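You operate a simulated robot arm through the tools that you are given. There is no shell and no other tool.

Carry out the task below with a simulated robot arm. There is one attempt and no reset: what you move stays moved.

## Task
Prove the table's toe bar, then bring the top up to WORK.
Fine: switch on, lift the bar by its yellow tab till the amber lamp lights, push DOWN: the 170 kg top must stay. UP clears it; switch off. Never reach under the rim.

The check looks at the end state, three seconds after you hand in, the way a careful person would. Anything else that was tipped, shoved, dropped, spilled or broken makes it a failure.

## Robot
A 7-joint arm with a two-finger parallel gripper, fixed in place. Base frame: the origin is on the floor under the middle of its stand, x ahead of it, y to its left, z up. Readings come in mm, degrees, newtons and seconds.
It reaches about 1479 mm from its shoulder. Its first joint turns from -166.0 to 166.0 degrees. Payload 4.4 kg.
The TCP is the grasp point between the finger pads, 23 mm short of the fingertips. In the tool frame z runs along the fingers and y along their closing line. Largest opening 94 mm; finger width 38, thickness 10; the body of the gripper, 54 by 96 mm, starts 39 mm behind the TCP.
Orientation is that of the tool frame in the base frame, as a unit quaternion [x, y, z, w]. With the fingers straight down and closing along the base's y, the tool's x points along the base's -x, its y along +y and its z along -z.

## Interface
- The arm moves only by the tool move_arm. Its argument "deltas" is a list of rows, each a list of 7 numbers: the shift along the tool's x, y, z in units of 400 mm (1.0 is 400 mm), then the turn, a rotation vector about the tool's x, y, z in units of 60 degrees (1.0 is 60 degrees), then the finger opening in mm, from 0 to 94. In form: [[x, y, z, wx, wy, wz, gripper], ...]. A call has 1 to 20 rows; each row is the pose to reach, as a shift and turn from the pose commanded when the call began, along the tool's axes at that moment. A call with a number of a shift or a turn outside -1 to 1 is refused whole. Rows are played at 5 a second. More than 50 mm and 8.6 degrees between two rows, or a gripper value outside its range, and nothing of the call is played. Where a pose cannot be reached the arm comes as near as it can. A force on the tool above 60 N (or 10 N above the force at the start of the call, whichever is more), or a blocked arm, ends the call early, and 0.2 s more pass. Each finger travels about 72 mm/s and halts on what it meets, pressing with about 28 N; the grip force reading is that of the motor and also rises with nothing between the fingers. The clock runs only during rows and for 0.2 s after the last one: add rows that repeat a pose to give the fingers time. The reply holds the time, the measured pose of the TCP, the force on the tool along the base axes, the opening and the grip force, in the units named above and with some noise, with the torque about the TCP (base axes, N m) and any sound that the robot's microphone picked up.
- Cameras (640 x 400 px; columns grow to the right, rows downward): "scene" is fixed at [51.1, 498.2, 1724]; the picture's right is [-0.56, -0.83, 0.00], its down [-0.44, 0.30, -0.85] and it looks along [0.70, -0.47, -0.53] (base axes); focal length 374 px, centre (320, 200). "wrist" rides on the gripper at [86, 16, -75] in the tool frame; the picture's right is [-0.18, 0.98, 0.00], its down [-0.58, -0.11, -0.81] and it looks along [-0.79, -0.15, 0.59] (tool axes); focal length 243 px, centre (320, 200). There is no depth. A picture from a camera that has moved, and an enlarged one, comes with that camera's place and axes in the base frame and with its lens.
- grab_frame(camera): a new picture of that camera. The clock stands still meanwhile.
- inspect(camera, box): a new picture of the part [left, top, right, bottom] of that camera's present view, enlarged. The clock stands still meanwhile.
- hand_in(): hands the job in; it is judged then, once.

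Nothing tells you positions but the pictures and the camera data. Unless the task says otherwise, let go and move clear before handing in.

The tools are called by a JSON object that holds its "method" and its "body". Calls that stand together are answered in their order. move_arm: Moves the arm, as the interface text tells. Its arguments: {"type":"object","properties":{"deltas":{"type":"array"}},"required":["deltas"]} The other tools are called the same way: grab_frame (camera) takes a picture; inspect (camera, box) takes an enlarged picture of a part of a camera's view; hand_in () hands the job in.

At the start:

```text
time_s: 0.0
tcp_pos: [787.5, 60.0, 1483.0]
ee_rot: [0.0, 1.0, -0.001, 0.0]
force: [-0.2, 0.1, 0.1]
moment: [0.02, -0.02, 0.02]
grip_width: 94.1
grip_force: 0.0
```

scene: 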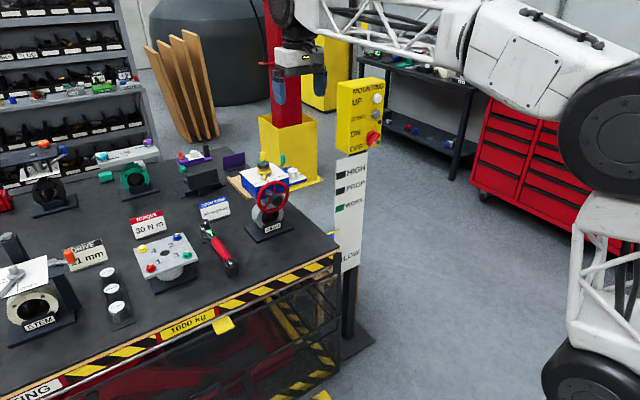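
wrist: 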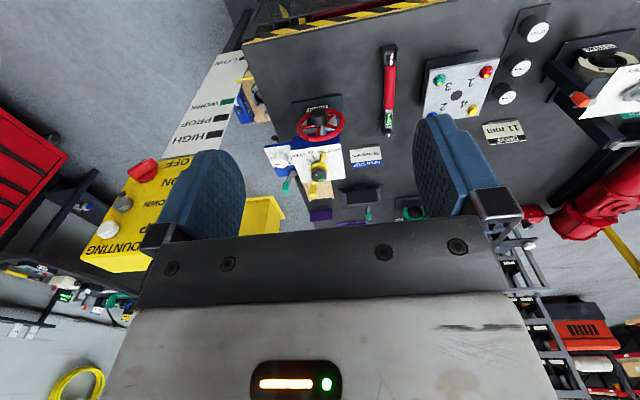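

I see a lift table with a striped rim, a yellow tab on it, and a yellow pendant box with buttons on a post with a HIGH/PROP/WORK/LOW scale. I'll look closer at the details before moving.

{"method": "inspect", "body": {"camera": "scene", "box": [320, 70, 400, 160]}}

{"method": "inspect", "body": {"camera": "scene", "box": [140, 240, 380, 400]}}

{"method": "inspect", "body": {"camera": "wrist", "box": [60, 140, 240, 280]}}

{"method": "inspect", "body": {"camera": "scene", "box": [310, 140, 400, 290]}}

```text
4.44 times, centred on (360, 115) of scene
camera zoom: at [51.1, 498.2, 1724.0], right [-0.56, -0.83, 0.0], down [-0.44, 0.3, -0.85], along [0.7, -0.47, -0.53], focal length 1661 px, centre (142, 578)
```

zoom: 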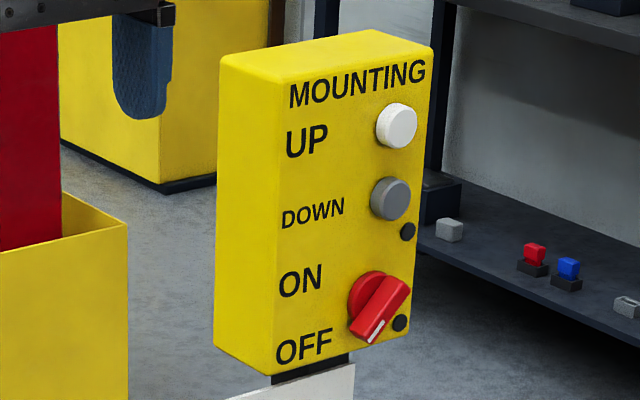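

```text
2.50 times, centred on (260, 320) of scene
camera zoom: at [51.1, 498.2, 1724.0], right [-0.56, -0.83, 0.0], down [-0.44, 0.3, -0.85], along [0.7, -0.47, -0.53], focal length 934 px, centre (470, -100)
```

zoom: 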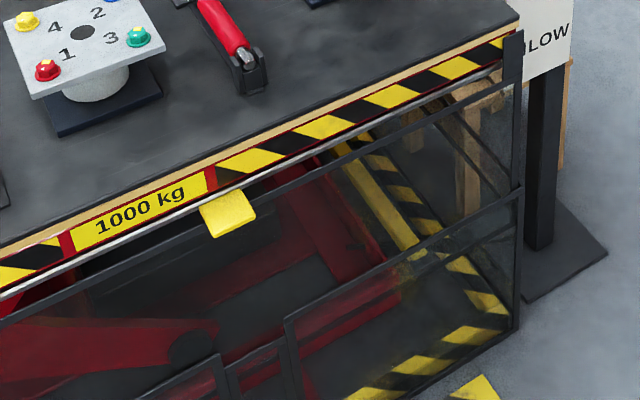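

```text
2.86 times, centred on (150, 210) of wrist
camera zoom: at [700.4, 75.9, 1559.0], right [0.18, 0.98, 0.0], down [0.58, -0.11, 0.81], along [0.79, -0.15, -0.59], focal length 693 px, centre (806, 171)
```

zoom: 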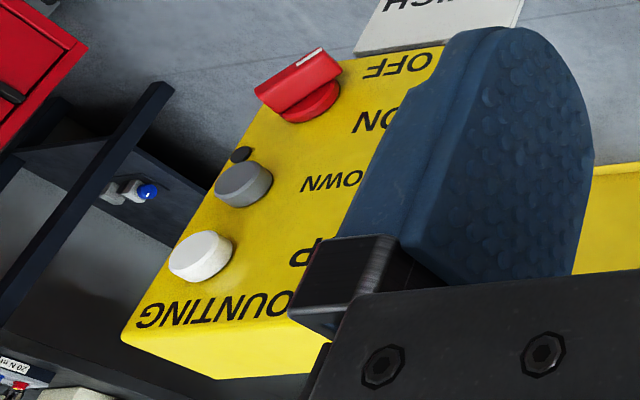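

```text
2.67 times, centred on (355, 215) of scene
camera zoom: at [51.1, 498.2, 1724.0], right [-0.56, -0.83, 0.0], down [-0.44, 0.3, -0.85], along [0.7, -0.47, -0.53], focal length 997 px, centre (227, 160)
```

zoom: 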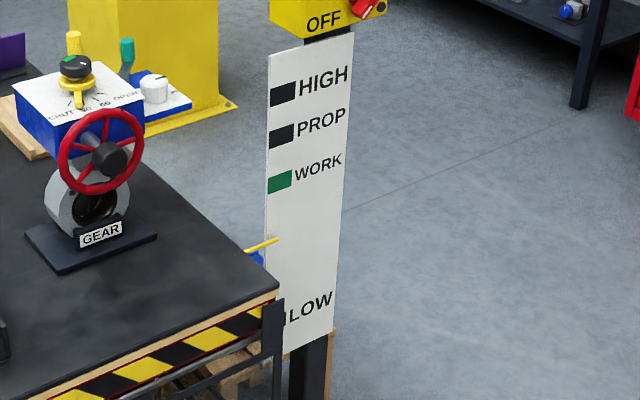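

The pendant faces the robot (its face is near x≈1040, y≈-415). The switch is now pointing at OFF, and the toe bar's tab is on the front rim. I'll zoom in further on the panel, the tab and the pointer.

{"method": "inspect", "body": {"camera": "scene", "box": [345, 85, 385, 155]}}

{"method": "inspect", "body": {"camera": "scene", "box": [200, 300, 260, 340]}}

{"method": "inspect", "body": {"camera": "wrist", "box": [170, 30, 330, 210]}}

{"method": "inspect", "body": {"camera": "scene", "box": [300, 200, 380, 290]}}

{"method": "inspect", "body": {"camera": "scene", "box": [0, 220, 200, 400]}}

{"method": "inspect", "body": {"camera": "scene", "box": [160, 120, 320, 260]}}

```text
5.71 times, centred on (365, 120) of scene
camera zoom: at [51.1, 498.2, 1724.0], right [-0.56, -0.83, 0.0], down [-0.44, 0.3, -0.85], along [0.7, -0.47, -0.53], focal length 2136 px, centre (63, 657)
```

zoom: 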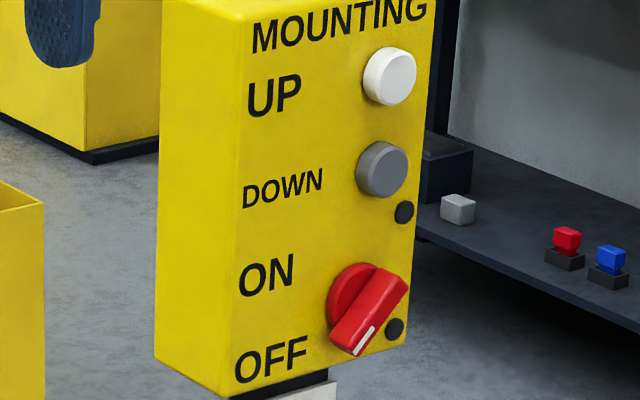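

```text
10.00 times, centred on (230, 320) of scene
camera zoom: at [51.1, 498.2, 1724.0], right [-0.56, -0.83, 0.0], down [-0.44, 0.3, -0.85], along [0.7, -0.47, -0.53], focal length 3738 px, centre (1220, -1000)
```

zoom: 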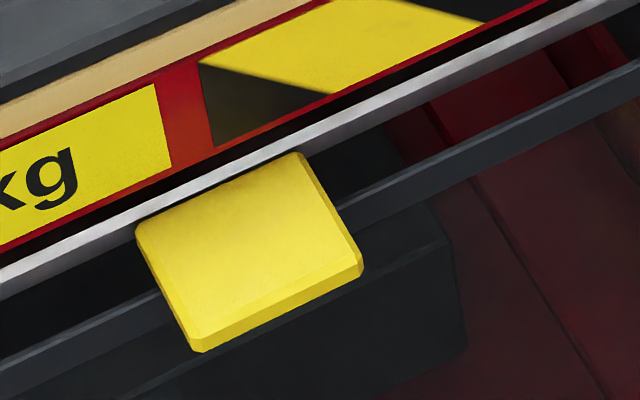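

```text
2.22 times, centred on (250, 120) of wrist
camera zoom: at [700.4, 75.9, 1559.0], right [0.18, 0.98, 0.0], down [0.58, -0.11, 0.81], along [0.79, -0.15, -0.59], focal length 539 px, centre (476, 378)
```

zoom: 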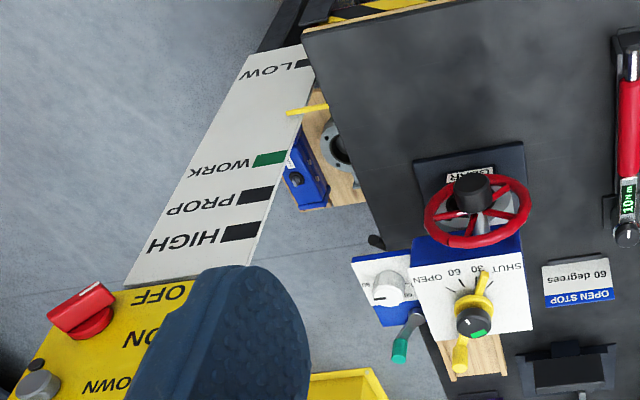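

```text
4.44 times, centred on (340, 245) of scene
camera zoom: at [51.1, 498.2, 1724.0], right [-0.56, -0.83, 0.0], down [-0.44, 0.3, -0.85], along [0.7, -0.47, -0.53], focal length 1661 px, centre (231, 0)
```

zoom: 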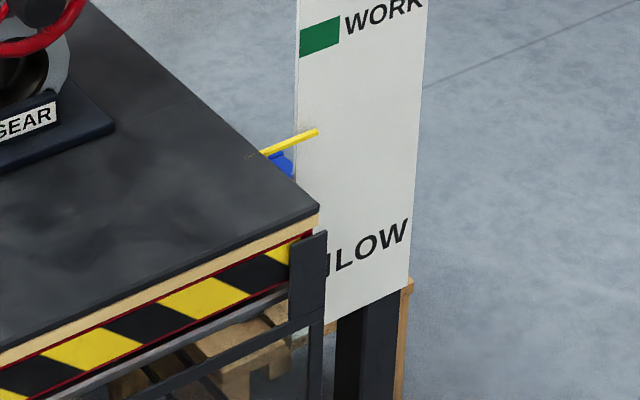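

```text
2.22 times, centred on (100, 310) of scene
camera zoom: at [51.1, 498.2, 1724.0], right [-0.56, -0.83, 0.0], down [-0.44, 0.3, -0.85], along [0.7, -0.47, -0.53], focal length 831 px, centre (809, -44)
```

zoom: 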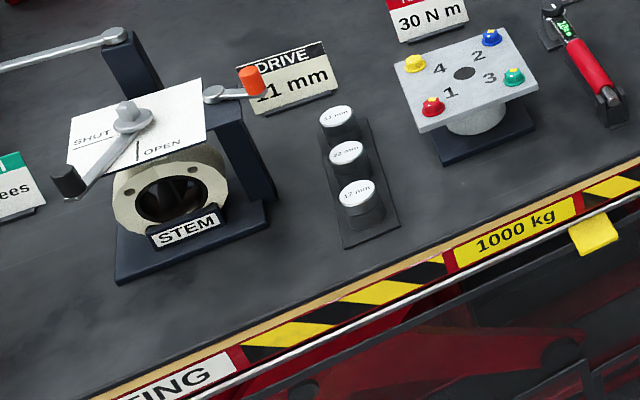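

```text
2.86 times, centred on (240, 190) of scene
camera zoom: at [51.1, 498.2, 1724.0], right [-0.56, -0.83, 0.0], down [-0.44, 0.3, -0.85], along [0.7, -0.47, -0.53], focal length 1068 px, centre (549, 229)
```

zoom: 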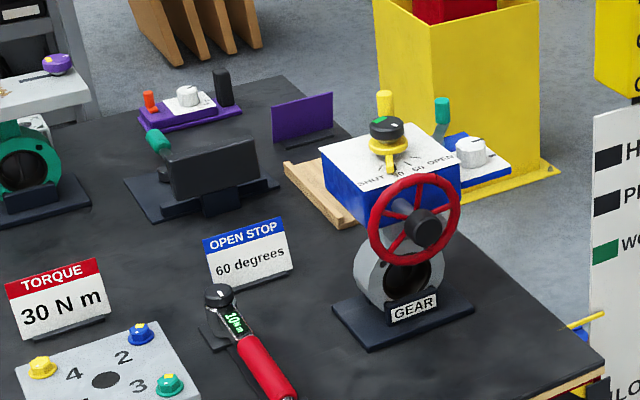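

The pendant face is a plane near x≈1050. UP is at about (1044,-422,1320), DOWN at (1040,-415,1261) and the switch at (1039,-406,1172). I'll first turn the tool from straight down toward pointing at the pendant, staying well clear.

{"method": "move_arm", "body": {"deltas": [[0, -0.0875, 0.047, 0, -0.125, 0, 94], [0, -0.175, 0.094, 0, -0.25, 0, 94], [0, -0.2625, 0.141, 0, -0.375, 0, 94], [0, -0.35, 0.1875, 0, -0.5, 0, 94], [0, -0.4375, 0.234, 0, -0.625, 0, 94], [0, -0.525, 0.281, 0, -0.75, 0, 94], [0, -0.6125, 0.328, 0, -0.875, 0, 94], [0, -0.7, 0.375, 0, -1.0, 0, 94]]}}

```text
time_s: 1.8
tcp_pos: [785.5, -221.7, 1335.3]
ee_rot: [0.001, 0.865, -0.001, 0.501]
force: [-0.6, -0.3, 0.5]
moment: [0.0, -0.02, -0.04]
grip_width: 94.1
grip_force: 0.0
```

The tool is tilted 60° toward the pendant and nothing was touched. Next I'll level it so it points along +x, in front of the switch but well back.

{"method": "move_arm", "body": {"deltas": [[0.0433, -0.0767, 0.0608, 0, -0.0833, 0, 94], [0.0867, -0.1533, 0.1217, 0, -0.1667, 0, 94], [0.13, -0.23, 0.1825, 0, -0.25, 0, 94], [0.1733, -0.3067, 0.2433, 0, -0.3333, 0, 94], [0.2167, -0.3833, 0.3042, 0, -0.4167, 0, 94], [0.26, -0.46, 0.365, 0, -0.5, 0, 94], [0.26, -0.46, 0.365, 0, -0.5, 0, 94]]}}

{"method": "grab_frame", "body": {"camera": "wrist"}}

{"method": "grab_frame", "body": {"camera": "scene"}}

```text
time_s: 3.4
tcp_pos: [861.5, -406.9, 1168.6]
ee_rot: [0.0, 0.706, 0.0, 0.708]
force: [0.0, 0.0, 0.1]
moment: [0.04, 0.0, -0.01]
grip_width: 94.0
grip_force: 0.1
```

```text
taken
camera wrist: at [787.5, -390.5, 1083.1], right [0.0, 0.98, 0.18], down [-0.81, -0.11, 0.58], along [0.59, -0.15, 0.79], focal length 243 px, centre (320, 200)
```

wrist: 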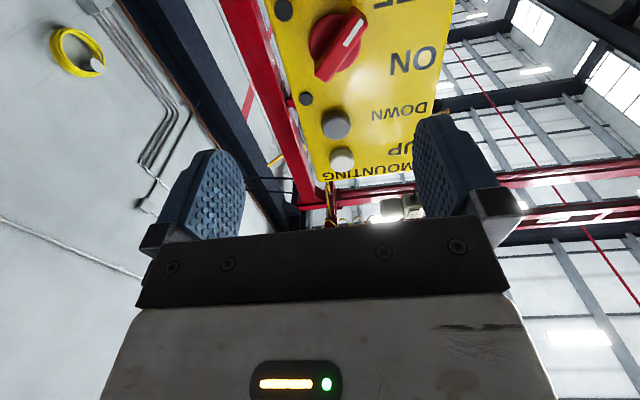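

```text
taken
```

scene: 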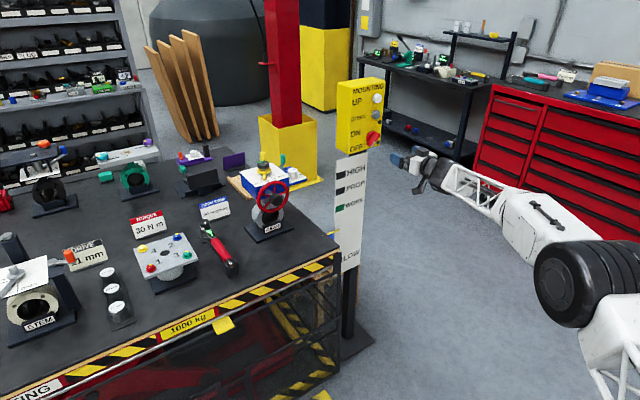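

The tool now points at the pendant and both cameras see the panel. I'll zoom in with the wrist camera to fix the switch position more precisely.

{"method": "inspect", "body": {"camera": "wrist", "box": [260, 0, 460, 190]}}

{"method": "inspect", "body": {"camera": "scene", "box": [335, 70, 395, 160]}}

```text
2.11 times, centred on (360, 95) of wrist
camera zoom: at [787.5, -390.5, 1083.1], right [0.0, 0.98, 0.18], down [-0.81, -0.11, 0.58], along [0.59, -0.15, 0.79], focal length 511 px, centre (236, 421)
```

zoom: 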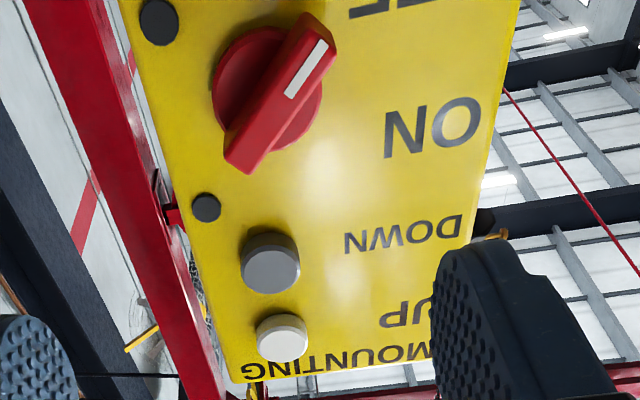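

```text
4.44 times, centred on (365, 115) of scene
camera zoom: at [51.1, 498.2, 1724.0], right [-0.56, -0.83, 0.0], down [-0.44, 0.3, -0.85], along [0.7, -0.47, -0.53], focal length 1661 px, centre (120, 578)
```

zoom: 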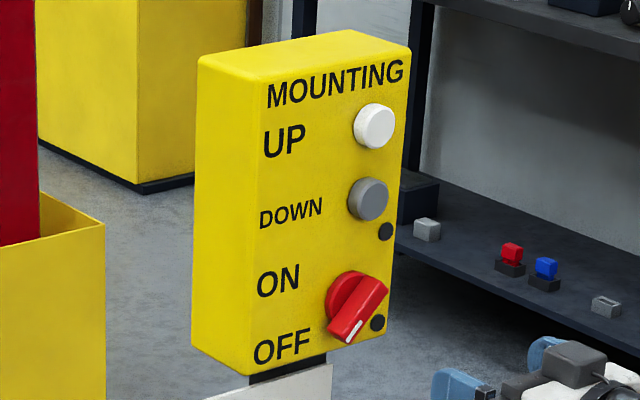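

The switch lever centre works out nearer (1012,-388,1177) and the panel face near x≈1035. I'll roll the gripper 45° so its closing line is square to the lever, and move a bit nearer for a second look.

{"method": "move_arm", "body": {"deltas": [[-0.003, 0.0067, 0.016, 0, 0, 0.125, 94], [-0.006, 0.0133, 0.032, 0, 0, 0.25, 94], [-0.009, 0.02, 0.048, 0, 0, 0.375, 94], [-0.012, 0.0267, 0.064, 0, 0, 0.5, 94], [-0.015, 0.0333, 0.08, 0, 0, 0.625, 94], [-0.0175, 0.04, 0.095, 0, 0, 0.75, 94], [-0.0175, 0.04, 0.095, 0, 0, 0.75, 94]]}}

{"method": "grab_frame", "body": {"camera": "wrist"}}

{"method": "inspect", "body": {"camera": "scene", "box": [330, 70, 450, 190]}}

```text
time_s: 5.0
tcp_pos: [897.3, -388.2, 1178.2]
ee_rot: [0.272, 0.653, 0.27, 0.653]
force: [-0.4, -0.2, -0.1]
moment: [0.01, 0.0, 0.0]
grip_width: 94.2
grip_force: 0.0
```

```text
taken
camera wrist: at [824.0, -315.7, 1129.2], right [0.0, 0.56, 0.83], down [-0.81, -0.49, 0.33], along [0.59, -0.67, 0.45], focal length 243 px, centre (320, 200)
```

wrist: 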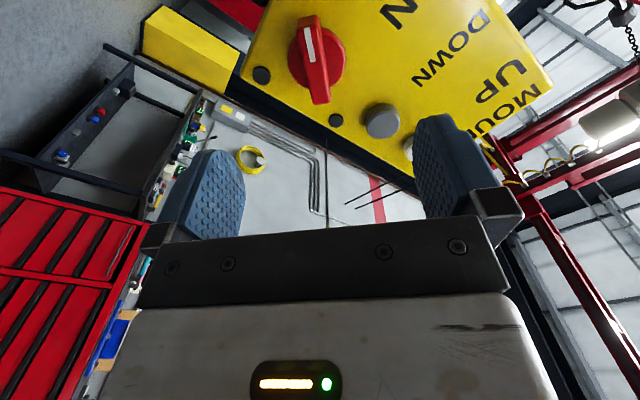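

```text
3.33 times, centred on (390, 130) of scene
camera zoom: at [51.1, 498.2, 1724.0], right [-0.56, -0.83, 0.0], down [-0.44, 0.3, -0.85], along [0.7, -0.47, -0.53], focal length 1246 px, centre (87, 433)
```

zoom: 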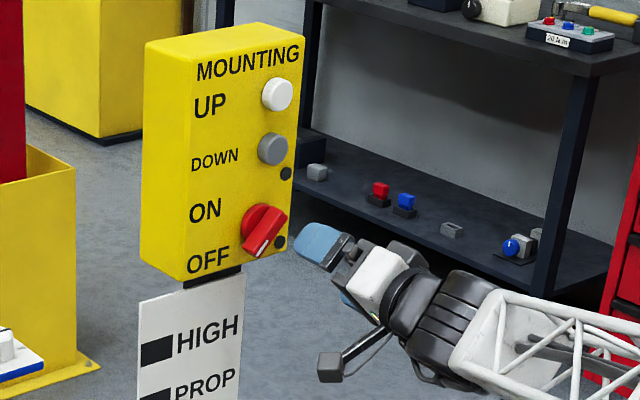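

The lever lines up with the gripper plane to within a couple of degrees. I'll zoom in once more to refine its lateral position and depth before closing in.

{"method": "inspect", "body": {"camera": "wrist", "box": [240, 0, 400, 130]}}

{"method": "inspect", "body": {"camera": "scene", "box": [350, 115, 430, 165]}}

```text
3.08 times, centred on (320, 65) of wrist
camera zoom: at [824.0, -315.7, 1129.2], right [0.0, 0.56, 0.83], down [-0.81, -0.49, 0.33], along [0.59, -0.67, 0.45], focal length 746 px, centre (320, 615)
```

zoom: 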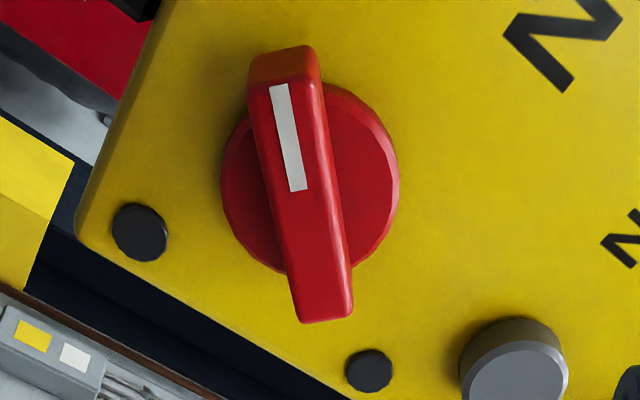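

```text
8.00 times, centred on (390, 140) of scene
camera zoom: at [51.1, 498.2, 1724.0], right [-0.56, -0.83, 0.0], down [-0.44, 0.3, -0.85], along [0.7, -0.47, -0.53], focal length 2990 px, centre (-240, 680)
```

zoom: 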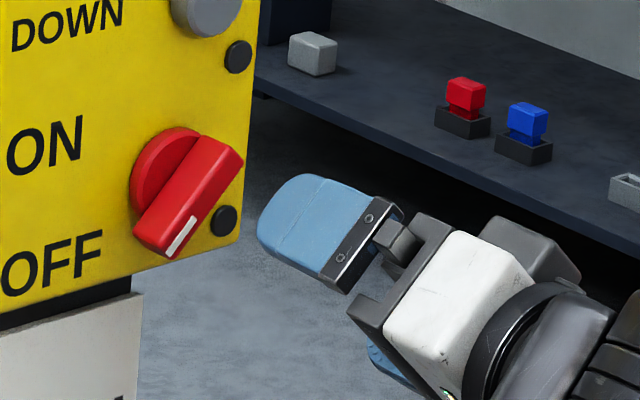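

The switch lever sits about 112 mm ahead of the TCP and 3 mm to the side. I'll approach most of the way with the fingers partly open, then check before gripping.

{"method": "move_arm", "body": {"deltas": [[0.002, -0.003, 0.05, 0, 0, 0, 60], [0.004, -0.006, 0.1, 0, 0, 0, 60], [0.005, -0.0075, 0.15, 0, 0, 0, 60], [0.005, -0.0075, 0.19, 0, 0, 0, 60], [0.005, -0.0075, 0.19, 0, 0, 0, 60]]}}

{"method": "inspect", "body": {"camera": "wrist", "box": [200, 0, 440, 150]}}

{"method": "inspect", "body": {"camera": "scene", "box": [340, 105, 420, 165]}}

```text
time_s: 6.2
tcp_pos: [974.6, -389.4, 1176.4]
ee_rot: [0.271, 0.654, 0.27, 0.653]
force: [0.0, 0.1, 0.2]
moment: [-0.03, 0.0, 0.0]
grip_width: 60.3
grip_force: 0.0
```

```text
2.67 times, centred on (320, 75) of wrist
camera zoom: at [900.1, -315.8, 1126.4], right [0.0, 0.56, 0.83], down [-0.81, -0.49, 0.33], along [0.59, -0.67, 0.46], focal length 647 px, centre (320, 533)
```

zoom: 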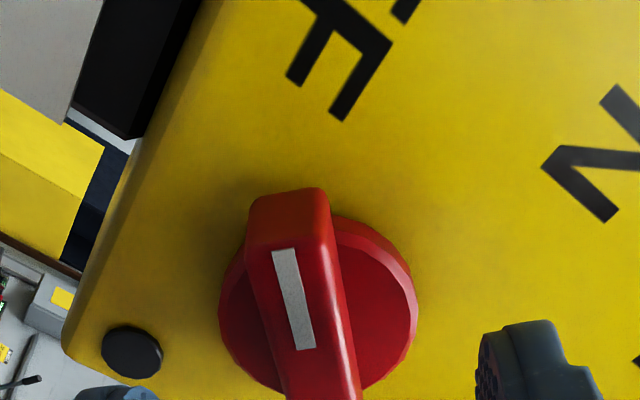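

```text
6.67 times, centred on (380, 135) of scene
camera zoom: at [51.1, 498.2, 1724.0], right [-0.56, -0.83, 0.0], down [-0.44, 0.3, -0.85], along [0.7, -0.47, -0.53], focal length 2492 px, centre (-80, 633)
```

zoom: 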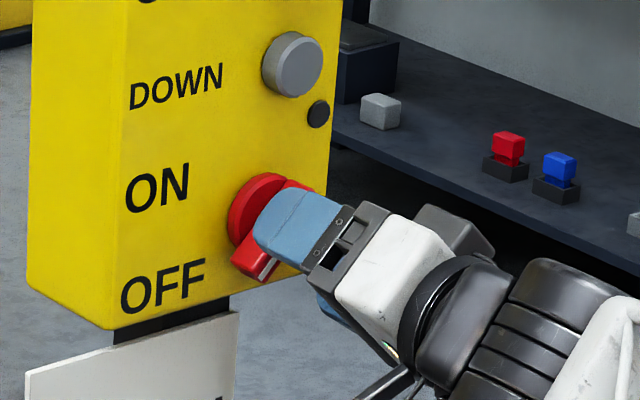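

The lever front is about 11 mm ahead of the fingertips and centred to within about 2 mm. I'll advance about 21 mm and close on the lever.

{"method": "move_arm", "body": {"deltas": [[0.005, -0.0025, 0.025, 0, 0, 0, 60], [0.005, -0.0025, 0.053, 0, 0, 0, 60], [0.005, -0.0025, 0.053, 0, 0, 0, 30], [0.005, -0.0025, 0.053, 0, 0, 0, 8], [0.005, -0.0025, 0.053, 0, 0, 0, 8], [0.005, -0.0025, 0.053, 0, 0, 0, 8]]}}

{"method": "inspect", "body": {"camera": "scene", "box": [340, 105, 420, 165]}}

{"method": "grab_frame", "body": {"camera": "wrist"}}

```text
time_s: 7.6
tcp_pos: [994.1, -388.5, 1173.2]
ee_rot: [0.271, 0.653, 0.27, 0.653]
force: [7.5, -9.9, -4.1]
moment: [0.12, -0.32, -0.64]
grip_width: 15.9
grip_force: 45.2
```

```text
6.67 times, centred on (380, 135) of scene
camera zoom: at [51.1, 498.2, 1724.0], right [-0.56, -0.83, 0.0], down [-0.44, 0.3, -0.85], along [0.7, -0.47, -0.53], focal length 2492 px, centre (-80, 633)
```

zoom: 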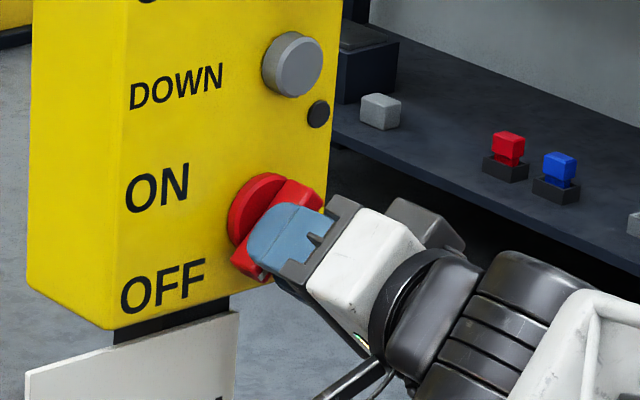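

```text
taken
camera wrist: at [920.7, -315.0, 1123.2], right [0.0, 0.56, 0.83], down [-0.81, -0.49, 0.33], along [0.59, -0.67, 0.45], focal length 243 px, centre (320, 200)
```

wrist: 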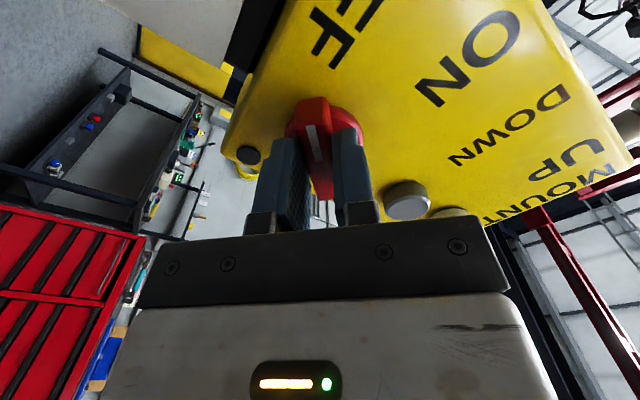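

The lever is held (15.9 mm). I'll turn it clockwise as seen from the front, from OFF toward ON, a first 45°, and watch the forces.

{"method": "move_arm", "body": {"deltas": [[0, 0, 0, 0, 0, 0.125, 8], [0, 0, 0, 0, 0, 0.25, 8], [0, 0, 0, 0, 0, 0.375, 8], [0, 0, 0, 0, 0, 0.5, 8], [0, 0, 0, 0, 0, 0.625, 8], [0, 0, 0, 0, 0, 0.75, 8]]}}

{"method": "inspect", "body": {"camera": "scene", "box": [340, 105, 420, 165]}}

{"method": "grab_frame", "body": {"camera": "wrist"}}

```text
time_s: 9.2
tcp_pos: [996.8, -386.5, 1179.0]
ee_rot: [0.497, 0.499, 0.502, 0.502]
force: [-20.0, 11.3, 3.5]
moment: [-0.04, 0.26, 1.33]
grip_width: 15.7
grip_force: 45.3
stopped in row 6: the force on the tool passed its limit at 61 N (the readings are from after the stop); the commanded pose is now the measured one
```

```text
6.67 times, centred on (380, 135) of scene
camera zoom: at [51.1, 498.2, 1724.0], right [-0.56, -0.83, 0.0], down [-0.44, 0.3, -0.85], along [0.7, -0.47, -0.53], focal length 2492 px, centre (-80, 633)
```

zoom: 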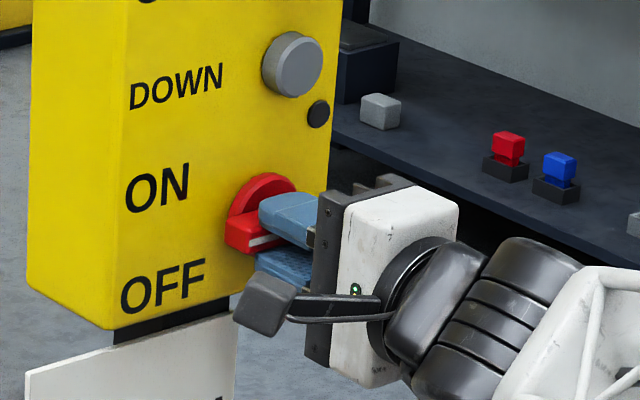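

```text
taken
camera wrist: at [921.9, -300.8, 1195.4], right [-0.01, -0.18, 0.98], down [-0.8, -0.58, -0.11], along [0.59, -0.79, -0.14], focal length 243 px, centre (320, 200)
```

wrist: 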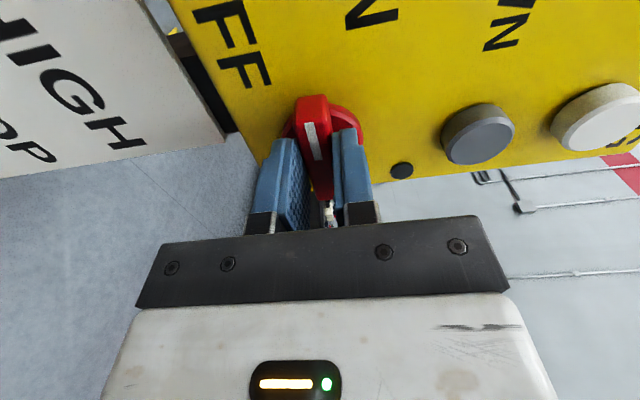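

The lever turned about 45° and now points at 9 o'clock, but my turning axis is a few mm off the knob's axis and the side force reached the limit. I'll look at the offset so I can correct it.

{"method": "inspect", "body": {"camera": "wrist", "box": [250, 70, 410, 240]}}

{"method": "inspect", "body": {"camera": "scene", "box": [360, 120, 390, 150]}}

```text
2.35 times, centred on (330, 155) of wrist
camera zoom: at [921.9, -300.8, 1195.4], right [-0.01, -0.18, 0.98], down [-0.8, -0.58, -0.11], along [0.59, -0.79, -0.14], focal length 571 px, centre (296, 306)
```

zoom: 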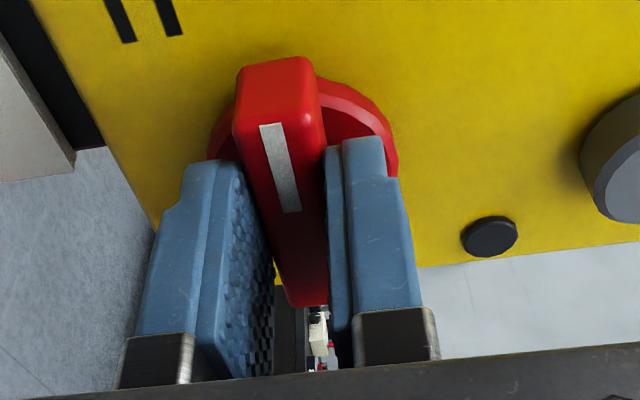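

```text
13.33 times, centred on (375, 135) of scene
camera zoom: at [51.1, 498.2, 1724.0], right [-0.56, -0.83, 0.0], down [-0.44, 0.3, -0.85], along [0.7, -0.47, -0.53], focal length 4984 px, centre (-413, 1067)
```

zoom: 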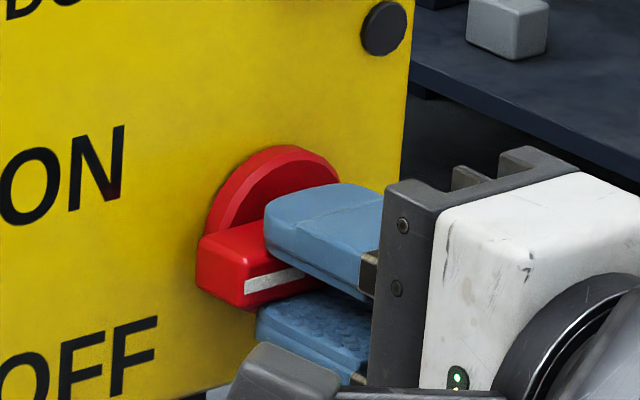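

The knob's axis sits about 4.5 mm to the -x side of my TCP in the tool frame, and the disc and the lever ends both agree on this. I'll ease the fingers open a little, recentre and grip again.

{"method": "move_arm", "body": {"deltas": [[0, 0, 0, 0, 0, 0, 28], [0, 0, 0, 0, 0, 0, 28], [-0.011, 0, -0.005, 0, 0, 0, 28], [-0.011, 0, -0.005, 0, 0, 0, 28]]}}

{"method": "inspect", "body": {"camera": "wrist", "box": [250, 70, 410, 240]}}

```text
time_s: 10.2
tcp_pos: [993.9, -392.8, 1179.7]
ee_rot: [0.498, 0.499, 0.502, 0.501]
force: [0.1, 0.1, -1.2]
moment: [0.01, -0.01, 0.02]
grip_width: 28.0
grip_force: 0.0
```

```text
2.35 times, centred on (330, 155) of wrist
camera zoom: at [920.4, -305.7, 1195.7], right [-0.01, -0.18, 0.98], down [-0.8, -0.58, -0.11], along [0.59, -0.79, -0.14], focal length 571 px, centre (296, 306)
```

zoom: 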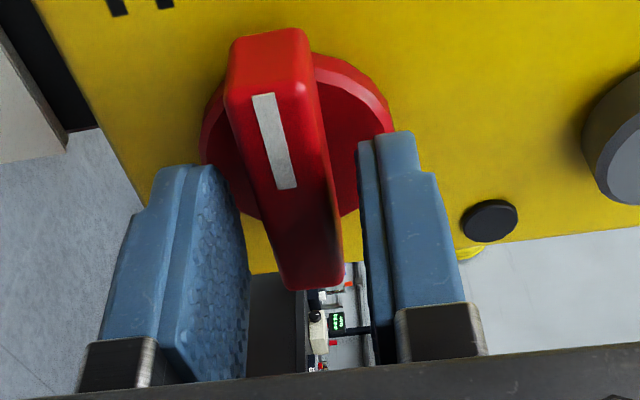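

The fingers are centred around the lever with no load. I'll grip again and turn the remaining 45° toward ON.

{"method": "move_arm", "body": {"deltas": [[0, 0, 0, 0, 0, 0, 8], [0, 0, 0, 0, 0, 0, 8], [0, 0, 0, 0, 0, 0.125, 8], [0, 0, 0, 0, 0, 0.25, 8], [0, 0, 0, 0, 0, 0.375, 8], [0, 0, 0, 0, 0, 0.5, 8], [0, 0, 0, 0, 0, 0.625, 8], [0, 0, 0, 0, 0, 0.75, 8]]}}

{"method": "inspect", "body": {"camera": "scene", "box": [340, 105, 420, 165]}}

{"method": "grab_frame", "body": {"camera": "wrist"}}

```text
time_s: 12.0
tcp_pos: [994.4, -392.7, 1181.5]
ee_rot: [0.65, 0.27, 0.656, 0.271]
force: [32.4, -26.2, 23.7]
moment: [-0.15, 0.09, -0.56]
grip_width: 15.8
grip_force: 45.7
```

```text
6.67 times, centred on (380, 135) of scene
camera zoom: at [51.1, 498.2, 1724.0], right [-0.56, -0.83, 0.0], down [-0.44, 0.3, -0.85], along [0.7, -0.47, -0.53], focal length 2492 px, centre (-80, 633)
```

zoom: 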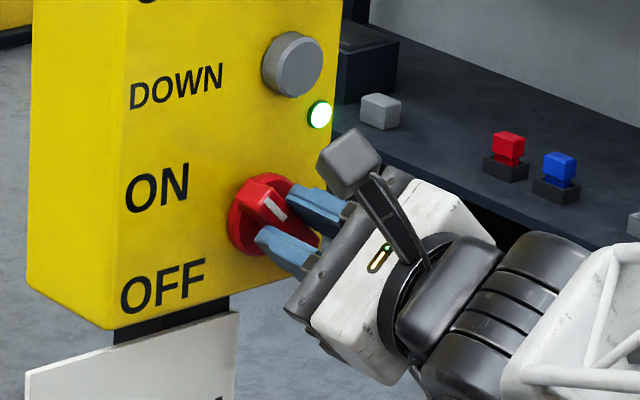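

```text
taken
camera wrist: at [920.0, -343.3, 1253.7], right [0.0, -0.83, 0.56], down [-0.8, -0.33, -0.5], along [0.6, -0.45, -0.66], focal length 243 px, centre (320, 200)
```

wrist: 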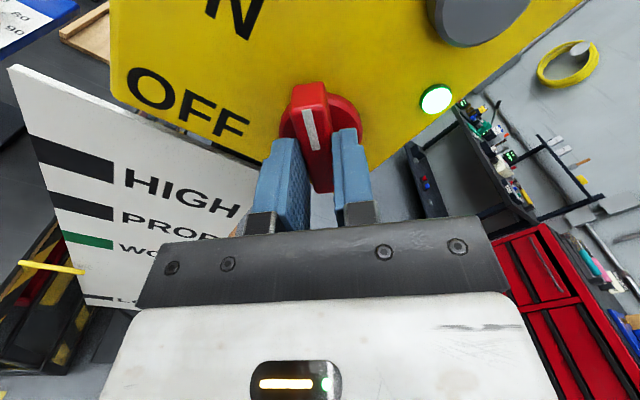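

The green lamp came on, so power is ON with the lever pointing at ON. I'll let go and back straight out.

{"method": "move_arm", "body": {"deltas": [[0, 0, 0, 0, 0, 0, 40], [0, 0, 0, 0, 0, 0, 50], [0, 0, -0.05, 0, 0, 0, 50], [0, 0, -0.15, 0, 0, 0, 50], [0, 0, -0.27, 0, 0, 0, 50], [0, 0, -0.27, 0, 0, 0, 50]]}}

{"method": "inspect", "body": {"camera": "scene", "box": [330, 70, 430, 170]}}

{"method": "grab_frame", "body": {"camera": "wrist"}}

```text
time_s: 13.4
tcp_pos: [886.2, -389.2, 1180.1]
ee_rot: [0.651, 0.271, 0.655, 0.272]
force: [1.1, 0.0, -0.4]
moment: [0.0, 0.0, -0.02]
grip_width: 49.9
grip_force: 0.1
```

```text
4.00 times, centred on (380, 120) of scene
camera zoom: at [51.1, 498.2, 1724.0], right [-0.56, -0.83, 0.0], down [-0.44, 0.3, -0.85], along [0.7, -0.47, -0.53], focal length 1495 px, centre (80, 520)
```

zoom: 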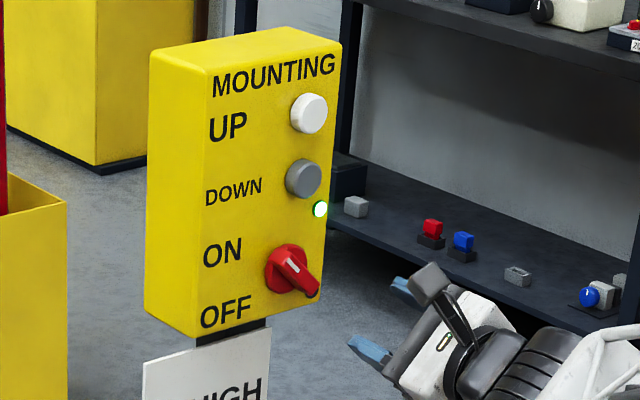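

```text
taken
camera wrist: at [811.1, -339.9, 1252.1], right [0.0, -0.82, 0.57], down [-0.8, -0.34, -0.49], along [0.6, -0.45, -0.66], focal length 243 px, centre (320, 200)
```

wrist: 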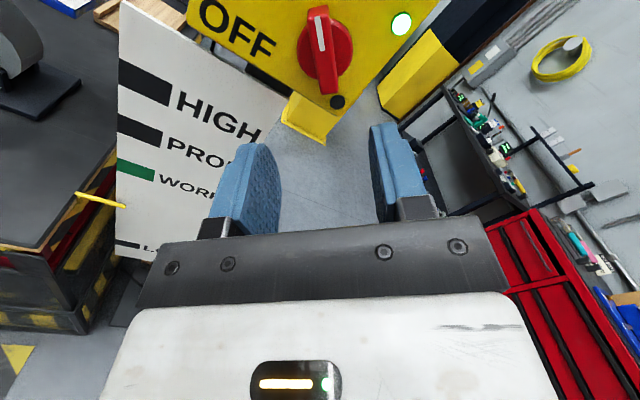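

Power is on and I'm clear of the switch. I'll check whether the second (amber) lamp, to the lower right of the switch, can still be seen in the scene camera.

{"method": "inspect", "body": {"camera": "scene", "box": [380, 125, 420, 150]}}

{"method": "inspect", "body": {"camera": "scene", "box": [360, 110, 410, 150]}}

{"method": "inspect", "body": {"camera": "wrist", "box": [0, 0, 220, 380]}}

```text
16.00 times, centred on (400, 138) of scene
camera zoom: at [51.1, 498.2, 1724.0], right [-0.56, -0.83, 0.0], down [-0.44, 0.3, -0.85], along [0.7, -0.47, -0.53], focal length 5981 px, centre (-960, 1200)
```

zoom: 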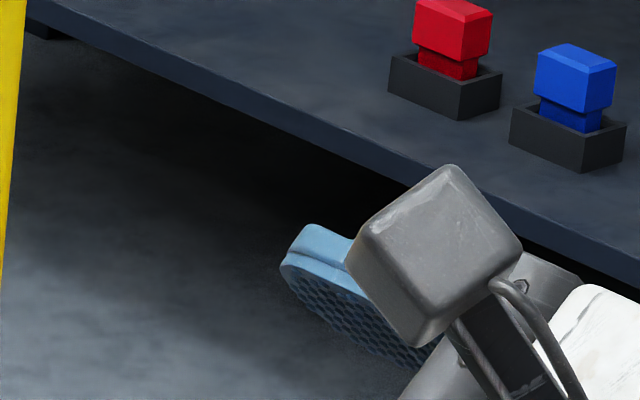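

```text
10.00 times, centred on (385, 130) of scene
camera zoom: at [51.1, 498.2, 1724.0], right [-0.56, -0.83, 0.0], down [-0.44, 0.3, -0.85], along [0.7, -0.47, -0.53], focal length 3738 px, centre (-330, 900)
```

zoom: 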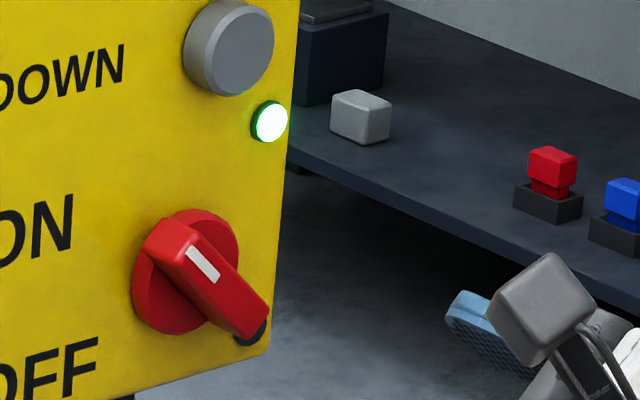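

```text
1.05 times, centred on (110, 190) of wrist (not enlarged: the box is as wide or as high as the picture)
camera zoom: at [811.1, -339.9, 1252.1], right [0.0, -0.82, 0.57], down [-0.8, -0.34, -0.49], along [0.6, -0.45, -0.66], focal length 255 px, centre (541, 210)
```

zoom: 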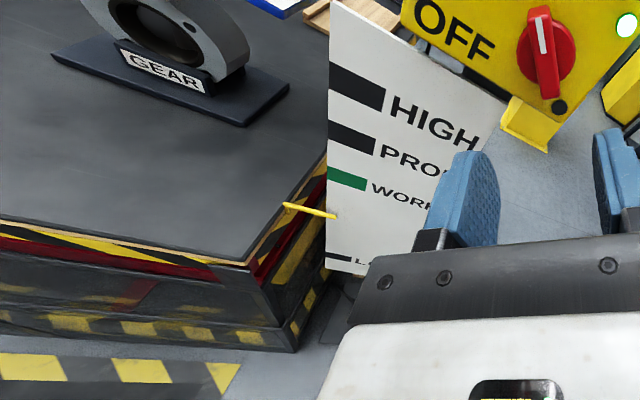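

The amber lamp peeks out behind the lever end, so I can still tell if it lights. Next I'll swing back and left to the front rim to look at the yellow tab, keeping the fingers well outside the table edge.

{"method": "move_arm", "body": {"deltas": [[0.0553, -0.0994, -0.025, 0, 0, -0.0938, 50], [0.1105, -0.1989, -0.05, 0, 0, -0.1875, 50], [0.1658, -0.2983, -0.075, 0, 0, -0.2813, 50], [0.221, -0.3978, -0.1, 0, 0, -0.375, 50], [0.2763, -0.4972, -0.125, 0, 0, -0.4688, 50], [0.3315, -0.5966, -0.15, 0, 0, -0.5625, 50], [0.3868, -0.6961, -0.175, 0, 0, -0.6563, 50], [0.442, -0.7955, -0.2, 0, 0, -0.75, 50], [0.442, -0.7955, -0.2, 0, 0, -0.75, 50]]}}

```text
time_s: 15.4
tcp_pos: [807.6, -62.0, 1081.7]
ee_rot: [0.492, 0.508, 0.507, 0.493]
force: [0.0, -0.4, 0.5]
moment: [-0.01, 0.03, -0.03]
grip_width: 50.1
grip_force: 0.1
out of reach, approached as far as the arm can: row 8, 9
```

The arm stopped 20 mm short of the target because of a joint limit. I'll look at how it is posed.

{"method": "grab_frame", "body": {"camera": "scene"}}

{"method": "grab_frame", "body": {"camera": "wrist"}}

```text
taken
```

scene: 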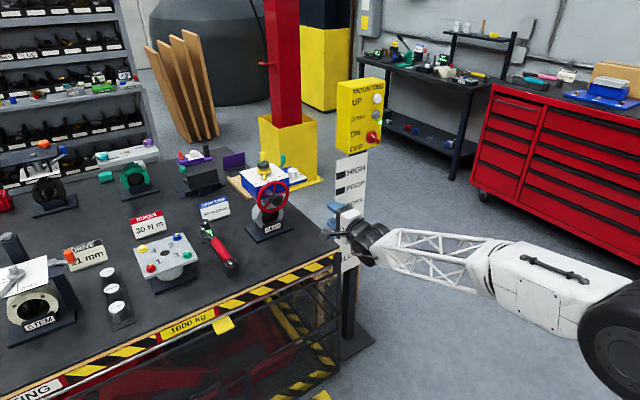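

```text
taken
camera wrist: at [730.7, 22.4, 1098.2], right [0.01, -0.18, 0.98], down [-0.79, -0.6, -0.11], along [0.61, -0.78, -0.15], focal length 243 px, centre (320, 200)
```

wrist: 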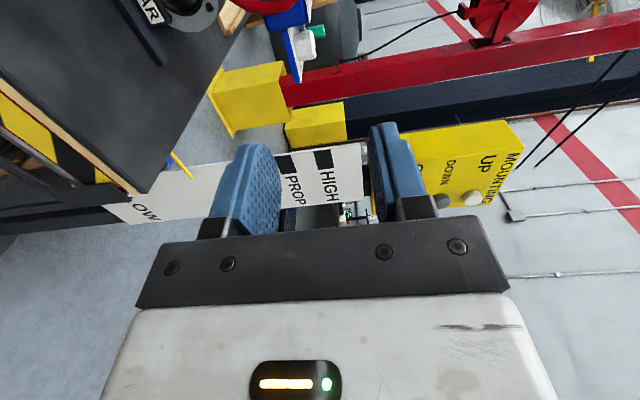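

The wrist limit appears when the tool points exactly along +x over here. A top-and-bottom grip on the tab doesn't care about yaw, so I'll let the tool point radially (about 18° left) while moving toward the tab.

{"method": "move_arm", "body": {"deltas": [[0.0867, -0.0644, -0.0044, 0, 0.0367, 0, 50], [0.1733, -0.1289, -0.0089, 0, 0.0733, 0, 50], [0.26, -0.1933, -0.0133, 0, 0.11, 0, 50], [0.3467, -0.2578, -0.0178, 0, 0.1467, 0, 50], [0.4333, -0.3222, -0.0222, 0, 0.1833, 0, 50], [0.52, -0.3867, -0.0267, 0, 0.22, 0, 50], [0.6067, -0.4511, -0.0311, 0, 0.2567, 0, 50], [0.6933, -0.5156, -0.0356, 0, 0.2933, 0, 50], [0.78, -0.58, -0.04, 0, 0.33, 0, 50], [0.78, -0.58, -0.04, 0, 0.33, 0, 50]]}}

{"method": "grab_frame", "body": {"camera": "scene"}}

{"method": "grab_frame", "body": {"camera": "wrist"}}

```text
time_s: 17.6
tcp_pos: [806.6, 200.9, 862.3]
ee_rot: [0.386, 0.595, 0.59, 0.386]
force: [-0.2, 0.0, 0.8]
moment: [0.01, 0.02, 0.0]
grip_width: 49.9
grip_force: 0.0
out of reach, approached as far as the arm can: row 1, 2, 3, 4, 5, 6, 7, 8, 9, 10
```

```text
taken
```

scene: 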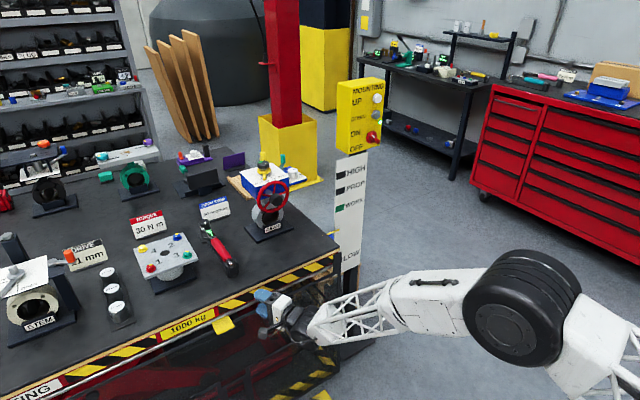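

```text
taken
camera wrist: at [703.6, 249.6, 878.1], right [0.08, -0.16, 0.98], down [-0.5, -0.86, -0.1], along [0.86, -0.49, -0.15], focal length 243 px, centre (320, 200)
```

wrist: 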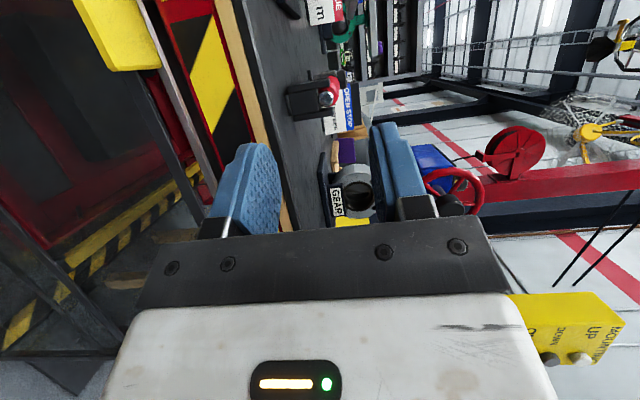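

The wrist evidently can't bend upward when the hand is low, so a tilted-down hand gripping the tab's two side edges is the natural choice. I'll rise a little and reorient in two steps to 45° down with the jaws closing along y.

{"method": "move_arm", "body": {"deltas": [[0.0232, 0.0367, -0.002, 0.071, 0.0231, -0.1036, 60], [0.0463, 0.0733, -0.004, 0.1419, 0.0462, -0.2072, 60], [0.0695, 0.11, -0.006, 0.2129, 0.0693, -0.3108, 60], [0.0927, 0.1467, -0.008, 0.2839, 0.0923, -0.4144, 60], [0.1158, 0.1833, -0.01, 0.3548, 0.1154, -0.518, 60], [0.139, 0.22, -0.012, 0.4258, 0.1385, -0.6216, 60], [0.139, 0.22, -0.012, 0.4258, 0.1385, -0.6216, 60]]}}

```text
time_s: 19.2
tcp_pos: [775.1, 249.6, 950.0]
ee_rot: [0.209, 0.826, 0.319, 0.415]
force: [0.0, 0.4, 0.6]
moment: [-0.01, 0.03, 0.02]
grip_width: 60.1
grip_force: 0.1
```

Halfway round with no problems. I'll finish the reorientation and come down to z≈800, still 150 mm in front of the rim, to view the tab with the wrist camera.

{"method": "move_arm", "body": {"deltas": [[0.0468, -0.028, 0.0378, 0.0703, 0.022, -0.1032, 75], [0.0937, -0.056, 0.0755, 0.1405, 0.0441, -0.2063, 75], [0.1405, -0.084, 0.1133, 0.2108, 0.0661, -0.3095, 75], [0.1873, -0.112, 0.151, 0.281, 0.0881, -0.4126, 75], [0.2342, -0.14, 0.1888, 0.3513, 0.1102, -0.5158, 75], [0.281, -0.168, 0.2265, 0.4215, 0.1322, -0.6189, 75], [0.281, -0.168, 0.2265, 0.4215, 0.1322, -0.6189, 75]]}}

{"method": "grab_frame", "body": {"camera": "wrist"}}

{"method": "grab_frame", "body": {"camera": "scene"}}

```text
time_s: 20.8
tcp_pos: [782.1, 303.4, 798.8]
ee_rot: [0.001, 0.924, -0.001, 0.383]
force: [0.8, 0.5, -0.4]
moment: [0.04, -0.06, 0.02]
grip_width: 74.9
grip_force: 0.0
out of reach, approached as far as the arm can: row 2, 3
```

```text
taken
camera wrist: at [668.9, 319.7, 789.7], right [0.13, 0.98, 0.13], down [-0.16, -0.11, 0.98], along [0.98, -0.15, 0.14], focal length 243 px, centre (320, 200)
```

wrist: 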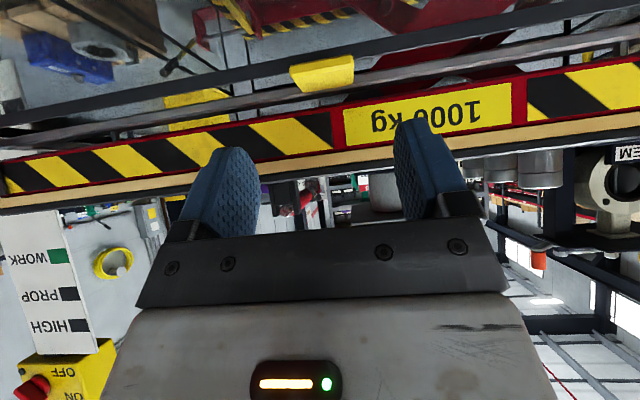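

```text
taken
```

scene: 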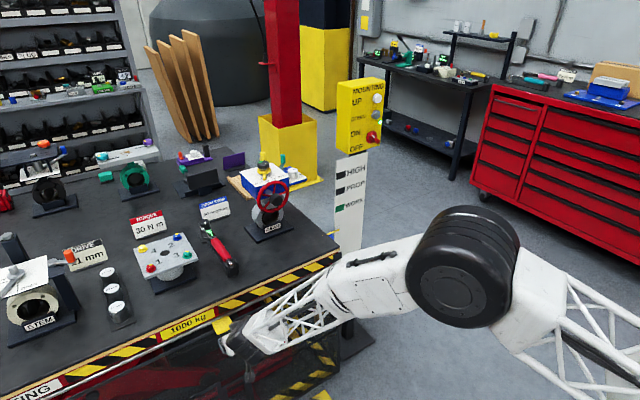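

The tab is now in clear view (image upside down), hanging on the silver bar below the striped rim. I'll zoom in to locate it exactly.

{"method": "inspect", "body": {"camera": "wrist", "box": [260, 30, 400, 120]}}

{"method": "inspect", "body": {"camera": "scene", "box": [195, 295, 275, 355]}}

```text
4.44 times, centred on (330, 75) of wrist
camera zoom: at [668.9, 319.7, 789.7], right [0.13, 0.98, 0.13], down [-0.16, -0.11, 0.98], along [0.98, -0.15, 0.14], focal length 1078 px, centre (276, 756)
```

zoom: 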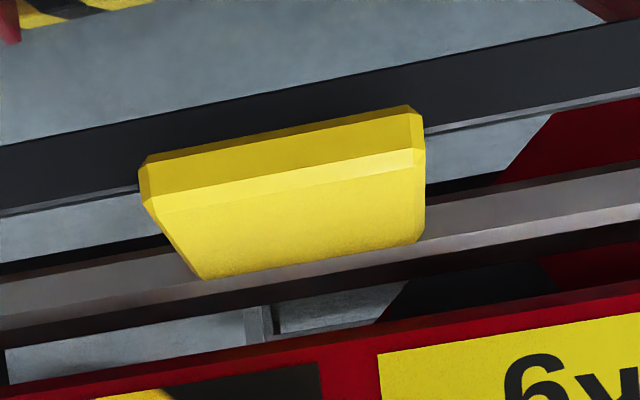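

```text
6.67 times, centred on (235, 325) of scene
camera zoom: at [51.1, 498.2, 1724.0], right [-0.56, -0.83, 0.0], down [-0.44, 0.3, -0.85], along [0.7, -0.47, -0.53], focal length 2492 px, centre (887, -633)
```

zoom: 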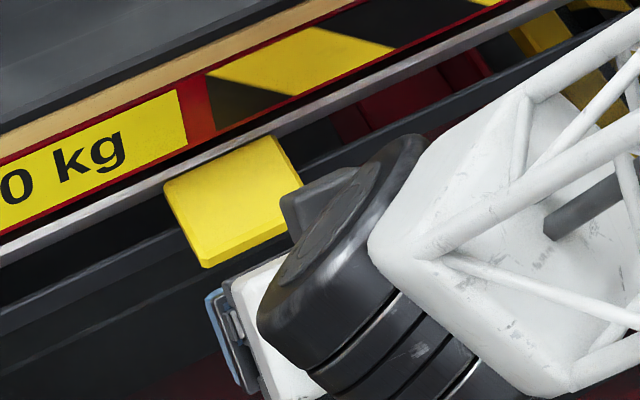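

The tab spans about x 907–950, y 273–330 with its top at z≈705, and it sticks straight out from the bar. I'll approach along the 45° line with the jaws wide open, stopping about 50 mm short to check alignment.

{"method": "move_arm", "body": {"deltas": [[-0.017, -0.002, 0.09, 0, 0, 0, 94], [-0.034, -0.004, 0.18, 0, 0, 0, 94], [-0.051, -0.005, 0.27, 0, 0, 0, 94], [-0.051, -0.005, 0.27, 0, 0, 0, 94]]}}

{"method": "grab_frame", "body": {"camera": "wrist"}}

{"method": "inspect", "body": {"camera": "scene", "box": [195, 285, 275, 345]}}

```text
time_s: 21.8
tcp_pos: [873.4, 301.0, 737.7]
ee_rot: [0.0, 0.924, -0.001, 0.383]
force: [-0.3, -0.1, 0.3]
moment: [0.01, -0.03, 0.0]
grip_width: 93.8
grip_force: 0.0
```

```text
taken
camera wrist: at [760.2, 317.1, 729.2], right [0.13, 0.98, 0.13], down [-0.16, -0.11, 0.98], along [0.98, -0.15, 0.14], focal length 243 px, centre (320, 200)
```

wrist: 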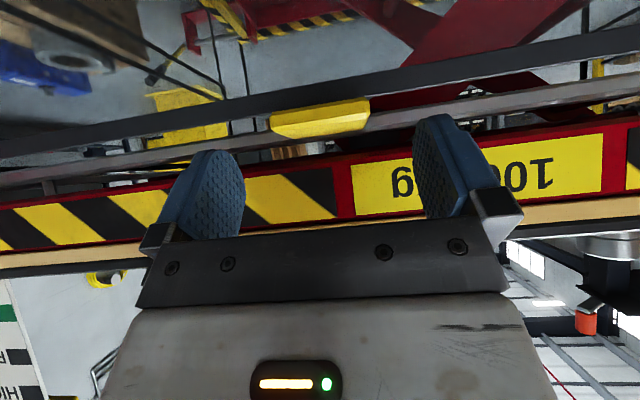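

```text
6.67 times, centred on (235, 315) of scene
camera zoom: at [51.1, 498.2, 1724.0], right [-0.56, -0.83, 0.0], down [-0.44, 0.3, -0.85], along [0.7, -0.47, -0.53], focal length 2492 px, centre (887, -567)
```

zoom: 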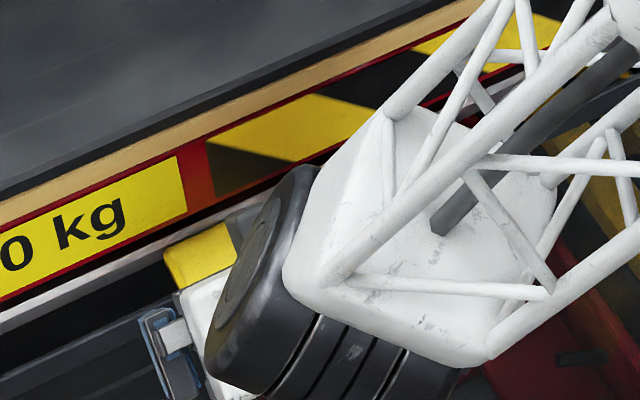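

The hand is 50 mm short and nothing is touching. One more zoom to confirm the tab sits centred between the fingers.

{"method": "inspect", "body": {"camera": "wrist", "box": [240, 70, 400, 170]}}

```text
4.00 times, centred on (320, 120) of wrist
camera zoom: at [760.2, 317.1, 729.2], right [0.13, 0.98, 0.13], down [-0.16, -0.11, 0.98], along [0.98, -0.15, 0.14], focal length 970 px, centre (320, 520)
```

zoom: 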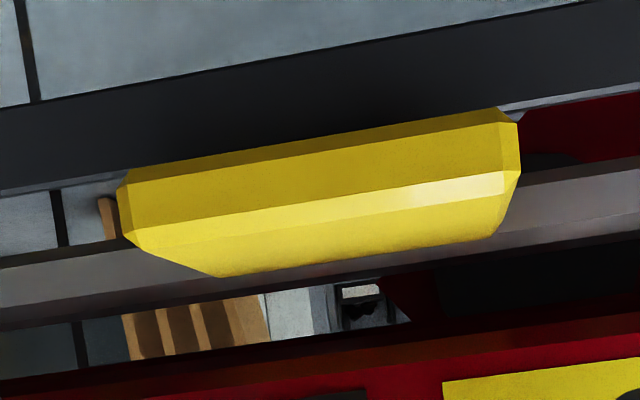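

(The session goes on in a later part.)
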